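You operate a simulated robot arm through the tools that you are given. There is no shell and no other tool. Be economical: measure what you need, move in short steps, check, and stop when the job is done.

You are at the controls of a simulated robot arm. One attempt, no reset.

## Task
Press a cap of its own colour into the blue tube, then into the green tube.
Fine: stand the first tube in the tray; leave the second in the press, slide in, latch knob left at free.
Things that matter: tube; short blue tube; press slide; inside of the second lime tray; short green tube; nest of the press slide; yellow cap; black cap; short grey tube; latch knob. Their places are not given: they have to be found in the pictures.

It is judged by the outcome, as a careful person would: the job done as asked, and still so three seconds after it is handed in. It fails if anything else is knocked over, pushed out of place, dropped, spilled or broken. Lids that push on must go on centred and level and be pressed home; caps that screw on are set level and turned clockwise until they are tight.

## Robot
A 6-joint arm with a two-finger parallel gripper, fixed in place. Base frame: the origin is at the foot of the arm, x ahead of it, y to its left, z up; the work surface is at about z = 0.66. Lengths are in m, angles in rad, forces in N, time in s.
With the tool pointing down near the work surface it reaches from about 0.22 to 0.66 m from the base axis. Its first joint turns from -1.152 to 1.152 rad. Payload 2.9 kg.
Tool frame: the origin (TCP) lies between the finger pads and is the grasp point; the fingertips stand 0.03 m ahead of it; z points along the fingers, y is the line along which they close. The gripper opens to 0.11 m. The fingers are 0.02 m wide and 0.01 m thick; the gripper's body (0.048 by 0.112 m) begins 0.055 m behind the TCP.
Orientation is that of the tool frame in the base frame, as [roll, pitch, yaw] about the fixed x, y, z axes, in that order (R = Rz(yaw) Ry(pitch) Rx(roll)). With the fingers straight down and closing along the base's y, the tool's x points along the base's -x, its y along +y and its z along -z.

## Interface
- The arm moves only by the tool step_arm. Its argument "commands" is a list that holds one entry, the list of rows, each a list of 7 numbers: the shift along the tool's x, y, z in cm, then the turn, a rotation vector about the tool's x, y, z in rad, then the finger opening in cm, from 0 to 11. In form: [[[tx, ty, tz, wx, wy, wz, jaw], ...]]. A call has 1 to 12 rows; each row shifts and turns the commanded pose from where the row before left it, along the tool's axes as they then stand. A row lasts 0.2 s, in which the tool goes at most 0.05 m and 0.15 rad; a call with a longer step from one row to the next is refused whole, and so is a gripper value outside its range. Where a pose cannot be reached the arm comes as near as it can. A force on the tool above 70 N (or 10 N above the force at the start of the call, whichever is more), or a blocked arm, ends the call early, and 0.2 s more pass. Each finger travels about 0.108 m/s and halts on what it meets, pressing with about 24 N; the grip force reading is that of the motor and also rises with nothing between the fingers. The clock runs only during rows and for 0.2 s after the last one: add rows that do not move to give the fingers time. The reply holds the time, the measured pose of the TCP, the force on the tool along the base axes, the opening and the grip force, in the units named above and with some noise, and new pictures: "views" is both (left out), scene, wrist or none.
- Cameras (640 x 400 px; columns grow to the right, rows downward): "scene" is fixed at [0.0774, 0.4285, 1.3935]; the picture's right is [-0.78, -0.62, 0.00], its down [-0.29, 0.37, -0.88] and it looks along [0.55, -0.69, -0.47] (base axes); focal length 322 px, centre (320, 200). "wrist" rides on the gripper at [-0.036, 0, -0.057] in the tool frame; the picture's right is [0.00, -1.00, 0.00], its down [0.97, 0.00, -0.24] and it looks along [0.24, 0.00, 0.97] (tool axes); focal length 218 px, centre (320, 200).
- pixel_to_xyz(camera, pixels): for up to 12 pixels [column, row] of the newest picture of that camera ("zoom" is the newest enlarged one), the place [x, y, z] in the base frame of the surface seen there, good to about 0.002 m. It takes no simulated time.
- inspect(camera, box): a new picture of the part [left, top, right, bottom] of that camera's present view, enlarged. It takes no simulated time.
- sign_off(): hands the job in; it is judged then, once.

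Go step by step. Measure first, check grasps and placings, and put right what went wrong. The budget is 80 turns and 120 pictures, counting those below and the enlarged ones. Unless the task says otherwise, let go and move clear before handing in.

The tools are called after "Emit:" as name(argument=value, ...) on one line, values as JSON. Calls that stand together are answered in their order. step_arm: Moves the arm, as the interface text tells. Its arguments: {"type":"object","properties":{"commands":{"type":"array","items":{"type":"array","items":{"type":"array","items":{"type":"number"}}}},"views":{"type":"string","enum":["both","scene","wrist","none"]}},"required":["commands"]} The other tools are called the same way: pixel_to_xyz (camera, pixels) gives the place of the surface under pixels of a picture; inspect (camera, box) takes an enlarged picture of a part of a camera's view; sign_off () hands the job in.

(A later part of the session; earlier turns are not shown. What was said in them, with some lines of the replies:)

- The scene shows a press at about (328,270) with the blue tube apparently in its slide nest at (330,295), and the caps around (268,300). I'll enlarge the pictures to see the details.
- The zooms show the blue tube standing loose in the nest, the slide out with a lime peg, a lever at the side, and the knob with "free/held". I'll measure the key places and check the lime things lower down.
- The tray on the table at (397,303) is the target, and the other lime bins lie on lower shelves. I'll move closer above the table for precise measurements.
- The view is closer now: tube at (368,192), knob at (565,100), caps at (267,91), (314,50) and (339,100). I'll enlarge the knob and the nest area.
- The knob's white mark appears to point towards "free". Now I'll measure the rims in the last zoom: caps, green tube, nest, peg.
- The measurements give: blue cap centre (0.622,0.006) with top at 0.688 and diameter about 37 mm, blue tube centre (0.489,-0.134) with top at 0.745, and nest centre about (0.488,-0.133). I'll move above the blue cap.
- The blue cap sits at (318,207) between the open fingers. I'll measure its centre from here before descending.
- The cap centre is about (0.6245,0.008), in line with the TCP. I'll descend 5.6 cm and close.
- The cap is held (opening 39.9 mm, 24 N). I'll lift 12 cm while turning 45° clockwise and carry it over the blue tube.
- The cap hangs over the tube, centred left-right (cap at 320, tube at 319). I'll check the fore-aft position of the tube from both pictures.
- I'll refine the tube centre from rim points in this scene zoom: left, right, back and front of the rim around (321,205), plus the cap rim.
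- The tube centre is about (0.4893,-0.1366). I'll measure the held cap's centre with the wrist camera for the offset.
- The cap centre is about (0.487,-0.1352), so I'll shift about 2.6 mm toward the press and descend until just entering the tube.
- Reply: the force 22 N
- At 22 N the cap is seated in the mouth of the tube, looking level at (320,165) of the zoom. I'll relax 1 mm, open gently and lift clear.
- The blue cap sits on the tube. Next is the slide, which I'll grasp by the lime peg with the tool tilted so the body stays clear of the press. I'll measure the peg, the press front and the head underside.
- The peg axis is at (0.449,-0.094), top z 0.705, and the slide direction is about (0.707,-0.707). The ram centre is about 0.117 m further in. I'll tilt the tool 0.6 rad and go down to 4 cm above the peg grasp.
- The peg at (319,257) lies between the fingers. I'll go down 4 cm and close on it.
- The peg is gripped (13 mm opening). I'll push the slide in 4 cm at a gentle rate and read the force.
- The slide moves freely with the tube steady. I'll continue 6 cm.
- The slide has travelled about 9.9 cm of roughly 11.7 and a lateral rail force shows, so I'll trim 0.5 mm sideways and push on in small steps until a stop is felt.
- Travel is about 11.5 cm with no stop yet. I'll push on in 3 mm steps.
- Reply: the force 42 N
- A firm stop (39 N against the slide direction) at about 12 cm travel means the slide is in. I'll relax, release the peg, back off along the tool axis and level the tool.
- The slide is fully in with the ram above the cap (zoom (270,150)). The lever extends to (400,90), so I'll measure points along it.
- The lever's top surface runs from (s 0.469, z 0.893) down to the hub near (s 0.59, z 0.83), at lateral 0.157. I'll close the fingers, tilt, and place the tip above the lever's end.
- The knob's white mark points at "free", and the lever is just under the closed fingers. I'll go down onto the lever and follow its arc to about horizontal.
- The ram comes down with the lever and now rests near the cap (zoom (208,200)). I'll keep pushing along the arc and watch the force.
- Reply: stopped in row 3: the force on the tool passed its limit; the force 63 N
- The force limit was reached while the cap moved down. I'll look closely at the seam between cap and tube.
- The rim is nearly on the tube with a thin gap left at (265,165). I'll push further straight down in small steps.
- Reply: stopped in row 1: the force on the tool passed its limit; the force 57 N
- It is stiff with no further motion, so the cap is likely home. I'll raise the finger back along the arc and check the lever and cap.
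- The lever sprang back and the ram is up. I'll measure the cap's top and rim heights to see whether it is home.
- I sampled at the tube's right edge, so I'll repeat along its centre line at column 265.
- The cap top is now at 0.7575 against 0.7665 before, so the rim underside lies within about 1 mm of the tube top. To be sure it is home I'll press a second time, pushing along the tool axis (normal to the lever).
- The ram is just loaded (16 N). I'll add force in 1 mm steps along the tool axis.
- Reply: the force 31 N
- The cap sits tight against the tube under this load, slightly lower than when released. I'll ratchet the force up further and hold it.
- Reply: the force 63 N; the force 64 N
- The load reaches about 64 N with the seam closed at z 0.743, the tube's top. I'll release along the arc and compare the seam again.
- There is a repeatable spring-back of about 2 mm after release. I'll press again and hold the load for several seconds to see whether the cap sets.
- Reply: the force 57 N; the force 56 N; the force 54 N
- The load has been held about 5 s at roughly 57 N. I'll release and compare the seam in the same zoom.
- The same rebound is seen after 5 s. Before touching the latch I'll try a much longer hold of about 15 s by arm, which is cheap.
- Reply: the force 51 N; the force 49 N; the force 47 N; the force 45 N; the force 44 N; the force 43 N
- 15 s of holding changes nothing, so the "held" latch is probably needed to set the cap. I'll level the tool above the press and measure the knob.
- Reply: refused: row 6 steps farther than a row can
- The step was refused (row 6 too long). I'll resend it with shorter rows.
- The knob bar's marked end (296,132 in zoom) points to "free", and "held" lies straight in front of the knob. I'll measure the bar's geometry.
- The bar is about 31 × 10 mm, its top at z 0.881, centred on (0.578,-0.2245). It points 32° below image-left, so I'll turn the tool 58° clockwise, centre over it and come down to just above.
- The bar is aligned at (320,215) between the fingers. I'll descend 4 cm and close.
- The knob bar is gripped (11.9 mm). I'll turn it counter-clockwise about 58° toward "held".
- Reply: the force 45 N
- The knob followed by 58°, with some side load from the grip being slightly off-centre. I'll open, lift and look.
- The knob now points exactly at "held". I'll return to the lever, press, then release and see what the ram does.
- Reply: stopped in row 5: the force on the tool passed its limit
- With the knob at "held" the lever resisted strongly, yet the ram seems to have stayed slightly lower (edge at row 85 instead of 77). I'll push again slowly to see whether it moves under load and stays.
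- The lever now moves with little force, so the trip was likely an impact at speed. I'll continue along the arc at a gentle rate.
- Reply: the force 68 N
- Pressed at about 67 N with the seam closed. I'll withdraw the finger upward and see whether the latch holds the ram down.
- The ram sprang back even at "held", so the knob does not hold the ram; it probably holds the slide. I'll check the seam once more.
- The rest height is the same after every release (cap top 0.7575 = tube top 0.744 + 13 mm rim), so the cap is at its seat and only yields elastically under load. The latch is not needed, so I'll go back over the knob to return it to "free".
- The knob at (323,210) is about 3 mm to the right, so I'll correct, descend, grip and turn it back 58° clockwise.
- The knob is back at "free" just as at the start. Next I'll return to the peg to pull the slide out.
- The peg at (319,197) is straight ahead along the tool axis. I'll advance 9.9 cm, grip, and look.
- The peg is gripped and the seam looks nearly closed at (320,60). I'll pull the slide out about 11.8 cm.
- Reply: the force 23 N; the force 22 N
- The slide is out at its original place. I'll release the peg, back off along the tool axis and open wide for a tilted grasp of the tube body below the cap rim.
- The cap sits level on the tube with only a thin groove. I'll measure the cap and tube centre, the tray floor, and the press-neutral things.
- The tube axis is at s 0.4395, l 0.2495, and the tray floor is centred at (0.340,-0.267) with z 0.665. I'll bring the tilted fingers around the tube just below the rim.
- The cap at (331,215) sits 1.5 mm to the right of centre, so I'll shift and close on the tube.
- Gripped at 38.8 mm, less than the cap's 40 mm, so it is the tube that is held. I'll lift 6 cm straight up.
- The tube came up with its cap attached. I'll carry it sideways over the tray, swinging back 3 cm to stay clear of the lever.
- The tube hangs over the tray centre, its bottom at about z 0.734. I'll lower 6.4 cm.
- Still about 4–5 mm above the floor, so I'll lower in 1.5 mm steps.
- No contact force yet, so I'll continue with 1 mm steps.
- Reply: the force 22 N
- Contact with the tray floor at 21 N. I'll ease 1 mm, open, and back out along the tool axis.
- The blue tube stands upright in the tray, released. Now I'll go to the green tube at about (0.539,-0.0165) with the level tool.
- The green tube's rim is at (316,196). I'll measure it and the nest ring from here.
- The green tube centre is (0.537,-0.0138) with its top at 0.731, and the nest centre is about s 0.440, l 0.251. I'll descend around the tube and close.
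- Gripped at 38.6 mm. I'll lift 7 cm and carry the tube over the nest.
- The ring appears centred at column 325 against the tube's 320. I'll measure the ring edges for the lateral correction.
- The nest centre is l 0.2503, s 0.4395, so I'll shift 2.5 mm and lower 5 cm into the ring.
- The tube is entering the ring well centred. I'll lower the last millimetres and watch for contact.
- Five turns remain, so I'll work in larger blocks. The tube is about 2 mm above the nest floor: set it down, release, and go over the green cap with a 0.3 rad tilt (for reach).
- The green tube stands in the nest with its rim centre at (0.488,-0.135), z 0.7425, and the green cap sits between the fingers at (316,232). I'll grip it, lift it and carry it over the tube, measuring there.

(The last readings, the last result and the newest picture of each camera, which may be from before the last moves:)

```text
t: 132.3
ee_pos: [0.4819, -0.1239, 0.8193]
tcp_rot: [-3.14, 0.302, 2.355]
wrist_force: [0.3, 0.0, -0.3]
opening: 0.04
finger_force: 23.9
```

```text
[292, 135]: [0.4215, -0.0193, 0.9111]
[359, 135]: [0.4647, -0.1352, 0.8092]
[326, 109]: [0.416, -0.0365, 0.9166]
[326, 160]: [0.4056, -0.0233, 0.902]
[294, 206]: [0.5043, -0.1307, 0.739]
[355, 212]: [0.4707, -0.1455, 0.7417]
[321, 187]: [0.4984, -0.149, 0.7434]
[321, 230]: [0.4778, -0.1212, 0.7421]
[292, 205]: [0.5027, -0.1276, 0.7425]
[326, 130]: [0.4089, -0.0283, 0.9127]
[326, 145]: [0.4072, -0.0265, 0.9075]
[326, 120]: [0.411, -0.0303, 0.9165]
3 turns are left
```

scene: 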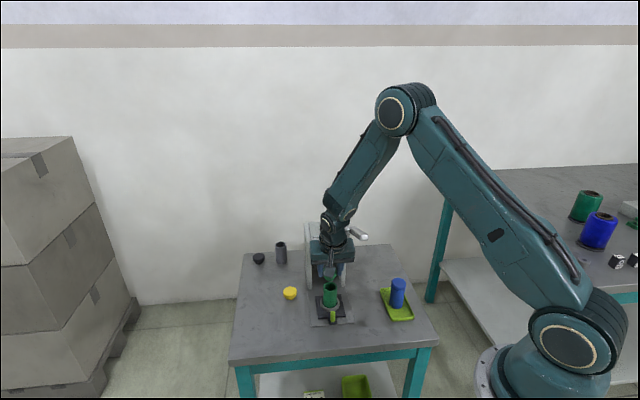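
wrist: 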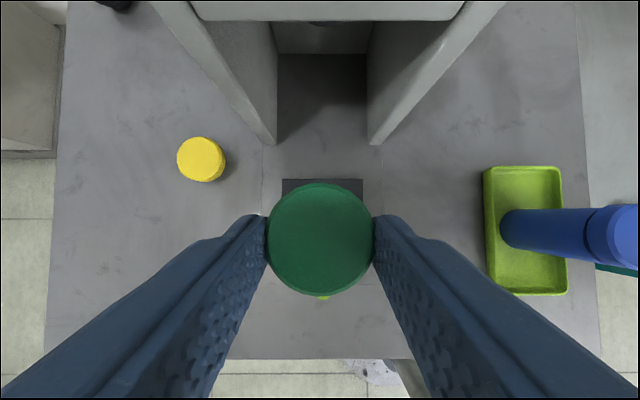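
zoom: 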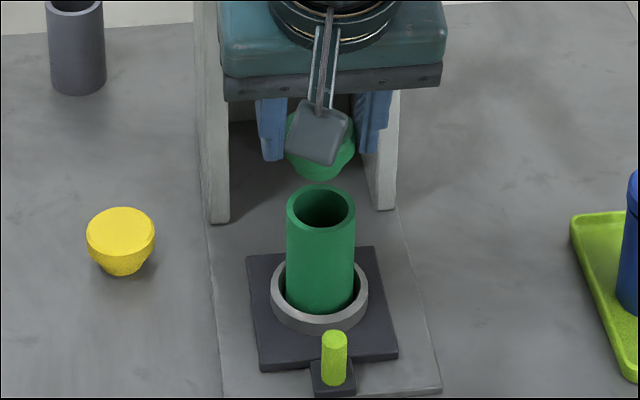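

The cap centre is about s 0.4375, l 0.2523 and the tube s 0.4405, l 0.2496. In one block I'll correct by 3 mm each way, set the cap, release, then grip the peg, push the slide in and go above the lever, all with the motions used before.

Emit:
step_arm(commands=[[[-0.287, -0.27, 0.089, 0, 0, 0, 3], [0.354, 0, 1.146, 0, 0, 0, 3], [0.354, 0, 1.146, 0, 0, 0, 3], [0.354, 0, 1.146, 0, 0, 0, 3], [0.074, 0, 0.239, 0, 0, 0, 3], [0.074, 0, 0.239, 0, 0, 0, 3], [0, 0, 0, 0, 0, 0, 3]]], views="none")

Emit:
step_arm(commands=[[[-0.03, 0, -0.095, 0, 0, 0, 3], [0, 0, 0, 0, 0, 0, 4.5], [0, 0, 0, 0, 0, 0, 5.6], [0, 0, 0, 0, 0, 0, 5.6], [-0.887, 0, -2.865, 0, 0, 0, 5.6], [-1.18, 0, -3.82, 0, 0, 0, 5.6], [0, 0, 0, 0, 0, 0, 5.6]]], views="none")

Emit:
step_arm(commands=[[[2.76, 0, -0.855, 0, 0, 0, 5], [2.76, 0, -0.855, 0, 0, 0, 4], [0, 0, 0, 0, -0.15, 0, 3], [0, 0, 0, 0, -0.15, 0, 3], [2.26, 0, 3.3, 0, 0, 0, 3], [2.26, 0, 3.3, 0, 0, 0, 3], [2.26, 0, 3.3, 0, 0, 0, 3], [0.72, 0, 1.05, 0, 0, 0, 3], [0, 0, 0, 0, 0, 0, 3], [0, 0, 0, 0, 0, 0, 1.5], [0, 0, 0, 0, 0, 0, 0.5], [0, 0, 0, 0, 0, 0, 0.5]]], views="none")

Emit:
step_arm(commands=[[[-0.41, 0, 0.28, 0, 0, 0, 0.5], [-0.825, -0.01, 0.565, 0, 0, 0, 0.5], [-0.825, -0.01, 0.565, 0, 0, 0, 0.5], [-0.825, -0.01, 0.565, 0, 0, 0, 0.5], [-0.825, -0.01, 0.565, 0, 0, 0, 0.5], [-0.825, -0.01, 0.565, 0, 0, 0, 0.5], [-0.825, -0.01, 0.565, 0, 0, 0, 0.5], [-0.825, -0.01, 0.565, 0, 0, 0, 0.5], [-0.825, -0.01, 0.565, 0, 0, 0, 0.5], [-0.825, -0.01, 0.565, 0, 0, 0, 0.5], [-0.825, -0.01, 0.565, 0, 0, 0, 0.5], [-0.41, 0, 0.28, 0, 0, 0, 0.5]]], views="none")

Emit:
step_arm(commands=[[[-0.33, 0, 0.226, 0, 0, 0, 0.5], [-0.25, 0, 0.17, 0, 0, 0, 0.5], [-0.25, 0, 0.17, 0, 0, 0, 0.5], [-0.25, 0, 0.17, 0, 0, 0, 0.5], [0, 0, 0, 0, 0, 0, 0.5]]], views="none")

Emit:
step_arm(commands=[[[0.25, 0, -0.17, 0, 0, 0, 0.5], [0, 0, 0, 0, 0, 0, 2], [0, 0, 0, 0, 0, 0, 3], [0, 0, 0, 0, 0, 0, 3], [0, 0, -4, 0, 0, 0, 3], [0, 0, -5, 0, 0, 0, 3], [0, 0, -5, 0, 0, 0, 3], [0, 0, -5, 0, 0, 0, 3], [0, 0, -5, 0, 0, 0, 3], [0, -4.73, 0, 0, 0, 0, 2], [0, -4.73, 0, 0, 0, 0, 0], [0, 0, 0, 0, 0, 0, 0]]], views="none")

Emit:
inspect(camera="scene", box=[290, 220, 390, 330])

```text
t: 133.9
ee_pos: [0.4818, -0.1321, 0.7786]
tcp_rot: [-3.14, 0.303, 2.354]
wrist_force: [-0.8, 0.0, 2.1]
opening: 0.0402
finger_force: 24.2
```

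```text
t: 135.5
ee_pos: [0.4833, -0.1303, 0.8527]
tcp_rot: [-3.139, 0.302, 2.353]
wrist_force: [-0.5, -0.2, 0.0]
opening: 0.0561
finger_force: 0.0
```

```text
t: 138.1
ee_pos: [0.4412, -0.0897, 0.7183]
tcp_rot: [-3.14, 0.604, 2.354]
wrist_force: [1.4, -0.2, -5.4]
opening: 0.0131
finger_force: 44.8
```

```text
t: 140.7
ee_pos: [0.5208, -0.1664, 0.7198]
tcp_rot: [3.136, 0.6, 2.356]
wrist_force: [16.9, 18.6, 2.9]
opening: 0.0133
finger_force: 45.1
```

```text
t: 141.9
ee_pos: [0.5272, -0.1754, 0.7184]
tcp_rot: [3.138, 0.598, 2.359]
wrist_force: [-4.5, 33.3, 30.5]
opening: 0.013
finger_force: 44.6
```

```text
t: 144.5
ee_pos: [0.3613, -0.146, 0.9172]
tcp_rot: [-3.139, 0.602, 2.354]
wrist_force: [0.1, 0.9, 0.0]
opening: 0.0001
finger_force: 23.9
```

```text
3.64 times, centred on (340, 275) of scene
2 turns are left
```

zoom: 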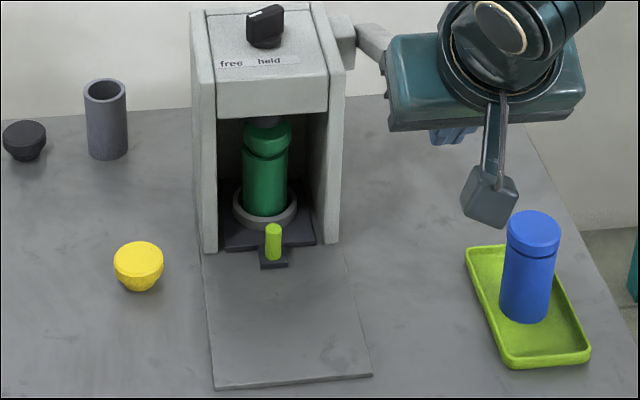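

The green cap is on its tube, the slide is in, the knob is at "free" and the blue tube stands in the tray. I'll now press with the lever using the rehearsed arc, ramp and hold the force, raise clear and inspect.

Emit:
step_arm(commands=[[[-1.695, 0.2, -2.475, 0, 0, 0, 0], [-3.09, 0, 2.115, 0, 0, 0, 0], [-3.09, 0, 2.115, 0, 0, 0, 0], [-3.09, 0, 2.115, 0, 0, 0, 0], [0, 0, 0, 0, 0, 0, 0]]], views="none")

Emit:
step_arm(commands=[[[1.1, 0, 1.36, 0, 0, 0, 0], [1.13, 0, 1.36, 0, 0, 0, 0], [0.75, 0, 0.46, 0, 0, 0, 0], [0.76, 0, 0.46, 0, 0, 0, 0], [0.79, 0, 0.67, 0, 0, 0, 0], [0.79, 0, 0.68, 0, 0, 0, 0], [0.66, 0, 0.8, 0, 0, 0, 0], [0.66, 0, 0.81, 0, 0, 0, 0], [0, 0, 0, 0, 0, 0, 0]]], views="none")

Emit:
step_arm(commands=[[[0.13, 0, 0.225, 0, 0, 0, 0], [0.13, 0, 0.225, 0, 0, 0, 0], [0.13, 0, 0.225, 0, 0, 0, 0], [0.13, 0, 0.225, 0, 0, 0, 0], [0.13, 0, 0.225, 0, 0, 0, 0], [0.12, 0, 0.225, 0, 0, 0, 0], [0.05, 0, 0.12, 0, 0, 0, 0], [0.05, 0, 0.12, 0, 0, 0, 0], [0, 0, 0, 0, 0, 0, 0]]], views="none")

Emit:
step_arm(commands=[[[0.05, 0, 0.12, 0, 0, 0, 0], [0.05, 0, 0.12, 0, 0, 0, 0], [0.03, 0, 0.08, 0, 0, 0, 0], [0, 0, 0, 0, 0, 0, 0], [0, 0, 0, 0, 0, 0, 0]]], views="none")

Emit:
step_arm(commands=[[[0.03, 0, 0.08, 0, 0, 0, 0], [0.03, 0, 0.08, 0, 0, 0, 0], [0, 0, 0, 0, 0, 0, 0], [0, 0, 0, 0, 0, 0, 0]]], views="none")

Emit:
step_arm(commands=[[[0.03, 0, 0.08, 0, 0, 0, 0], [0.03, 0, 0.08, 0, 0, 0, 0], [0.03, 0, 0.08, 0, 0, 0, 0], [0, 0, 0, 0, 0, 0, 0], [0, 0, 0, 0, 0, 0, 0]]], views="none")

Emit:
step_arm(commands=[[[-0.6, 0, -0.85, 0, 0, 0, 0], [-0.66, 0, -0.8, 0, 0, 0, 0], [-0.66, 0, -0.8, 0, 0, 0, 0], [-0.79, 0, -0.68, 0, 0, 0, 0], [-0.79, 0, -0.68, 0, 0, 0, 0], [-0.75, 0, -0.46, 0, 0, 0, 0], [-0.76, 0, -0.46, 0, 0, 0, 0], [-1.1, 0, -1.36, 0, 0, 0, 0], [-1.1, 0, -1.36, 0, 0, 0, 0], [0, 0, -4, 0, 0, 0, 0], [0, 0, -4, 0, 0, 0, 1], [0, 0, 0, 0, 0, 0, 2]]], views="none")

Emit:
inspect(camera="scene", box=[315, 248, 345, 285])

Emit:
pixel_to_xyz(camera="zoom", pixels=[[265, 100], [265, 125], [215, 110], [320, 105], [265, 150], [265, 160], [265, 165], [265, 168], [265, 171], [265, 174], [265, 177], [265, 300]])

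Emit:
inspect(camera="scene", box=[240, 215, 430, 335])

```text
t: 145.7
ee_pos: [0.446, -0.2247, 0.9484]
tcp_rot: [-3.139, 0.602, 2.354]
wrist_force: [0.4, -0.1, 0.2]
opening: 0.0001
finger_force: 24.4
```

```text
t: 147.7
ee_pos: [0.4294, -0.2128, 0.8546]
tcp_rot: [-3.14, 0.602, 2.354]
wrist_force: [-0.5, 0.0, 1.4]
opening: 0.0
finger_force: 23.9
```

```text
t: 149.7
ee_pos: [0.4324, -0.2131, 0.8391]
tcp_rot: [-3.139, 0.602, 2.354]
wrist_force: [-10.9, 8.5, 19.8]
opening: 0.0
finger_force: 24.0
```

```text
t: 150.9
ee_pos: [0.4308, -0.2134, 0.8357]
tcp_rot: [-3.14, 0.604, 2.352]
wrist_force: [-21.0, 16.7, 43.0]
opening: 0.0
finger_force: 23.9
```

```text
t: 151.9
ee_pos: [0.4326, -0.2138, 0.8337]
tcp_rot: [-3.141, 0.606, 2.354]
wrist_force: [-30.4, 22.8, 53.6]
opening: 0.0
finger_force: 23.6
```

```text
t: 152.5
ee_pos: [0.4318, -0.2143, 0.8349]
tcp_rot: [3.141, 0.608, 2.356]
wrist_force: [-25.5, 18.9, 46.9]
opening: 0.0
finger_force: 24.1
stopped in row 3: the force on the tool passed its limit (the readings are from after the stop); the commanded pose is now the measured one
```

```text
t: 155.1
ee_pos: [0.4141, -0.1945, 1.0017]
tcp_rot: [-3.141, 0.602, 2.355]
wrist_force: [-0.3, -0.1, 0.1]
opening: 0.02
finger_force: 0.0
```

```text
10.81 times, centred on (330, 266) of scene
```

zoom: 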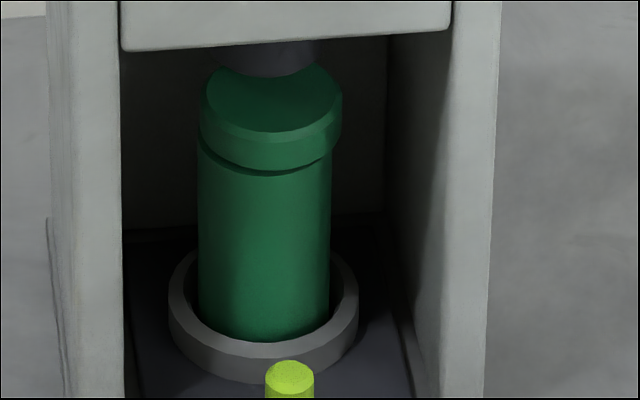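

```text
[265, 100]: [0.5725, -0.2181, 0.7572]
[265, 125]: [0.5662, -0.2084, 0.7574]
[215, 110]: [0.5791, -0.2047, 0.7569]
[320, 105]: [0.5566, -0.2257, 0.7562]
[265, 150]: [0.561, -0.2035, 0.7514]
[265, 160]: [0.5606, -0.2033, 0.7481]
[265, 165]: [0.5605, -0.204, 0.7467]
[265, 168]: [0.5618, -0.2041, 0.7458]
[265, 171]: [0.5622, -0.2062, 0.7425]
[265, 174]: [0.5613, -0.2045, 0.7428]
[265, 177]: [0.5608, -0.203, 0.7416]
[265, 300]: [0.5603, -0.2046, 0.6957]
```

```text
3.33 times, centred on (335, 275) of scene
1 turns are left
```

zoom: 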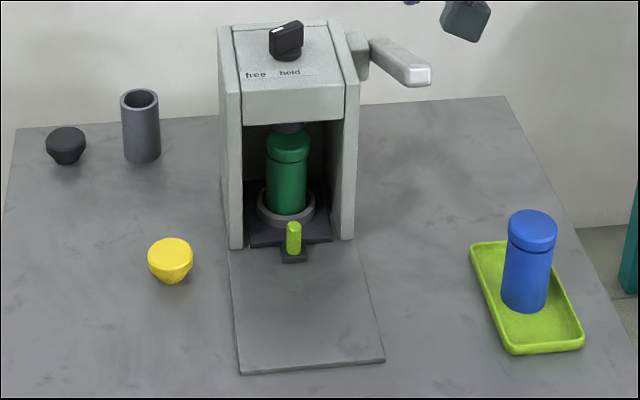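

The green cap is down to z 0.757, level and at the same height as the blue one was. It sits about 1–2 mm to the right of centre. The slide is in, the knob is at "free", the lever is up, the blue tube stands capped in the tray and the arm is clear. This is the last turn, so I'm handing in.

Emit:
sign_off()

```text
The job is handed in.
```

I handed the job in with both tubes capped in their own colours. The blue tube stands in the lime tray on the table. The green tube is in the press with the slide in and the latch knob at free.

- **Fit:** After each press the cap rose about 1–2 mm when the ram lifted. I took the resting height as home, because it matches the tube top plus the cap's rim, but I did not confirm it another way. Pressing the blue cap again for up to 15 s made no difference.
- **Centring:** The green cap looks level but sits about 1–2 mm off centre.
- **Knob:** I turned it to held while working on the blue cap. It had no visible effect, so I turned it back to free.
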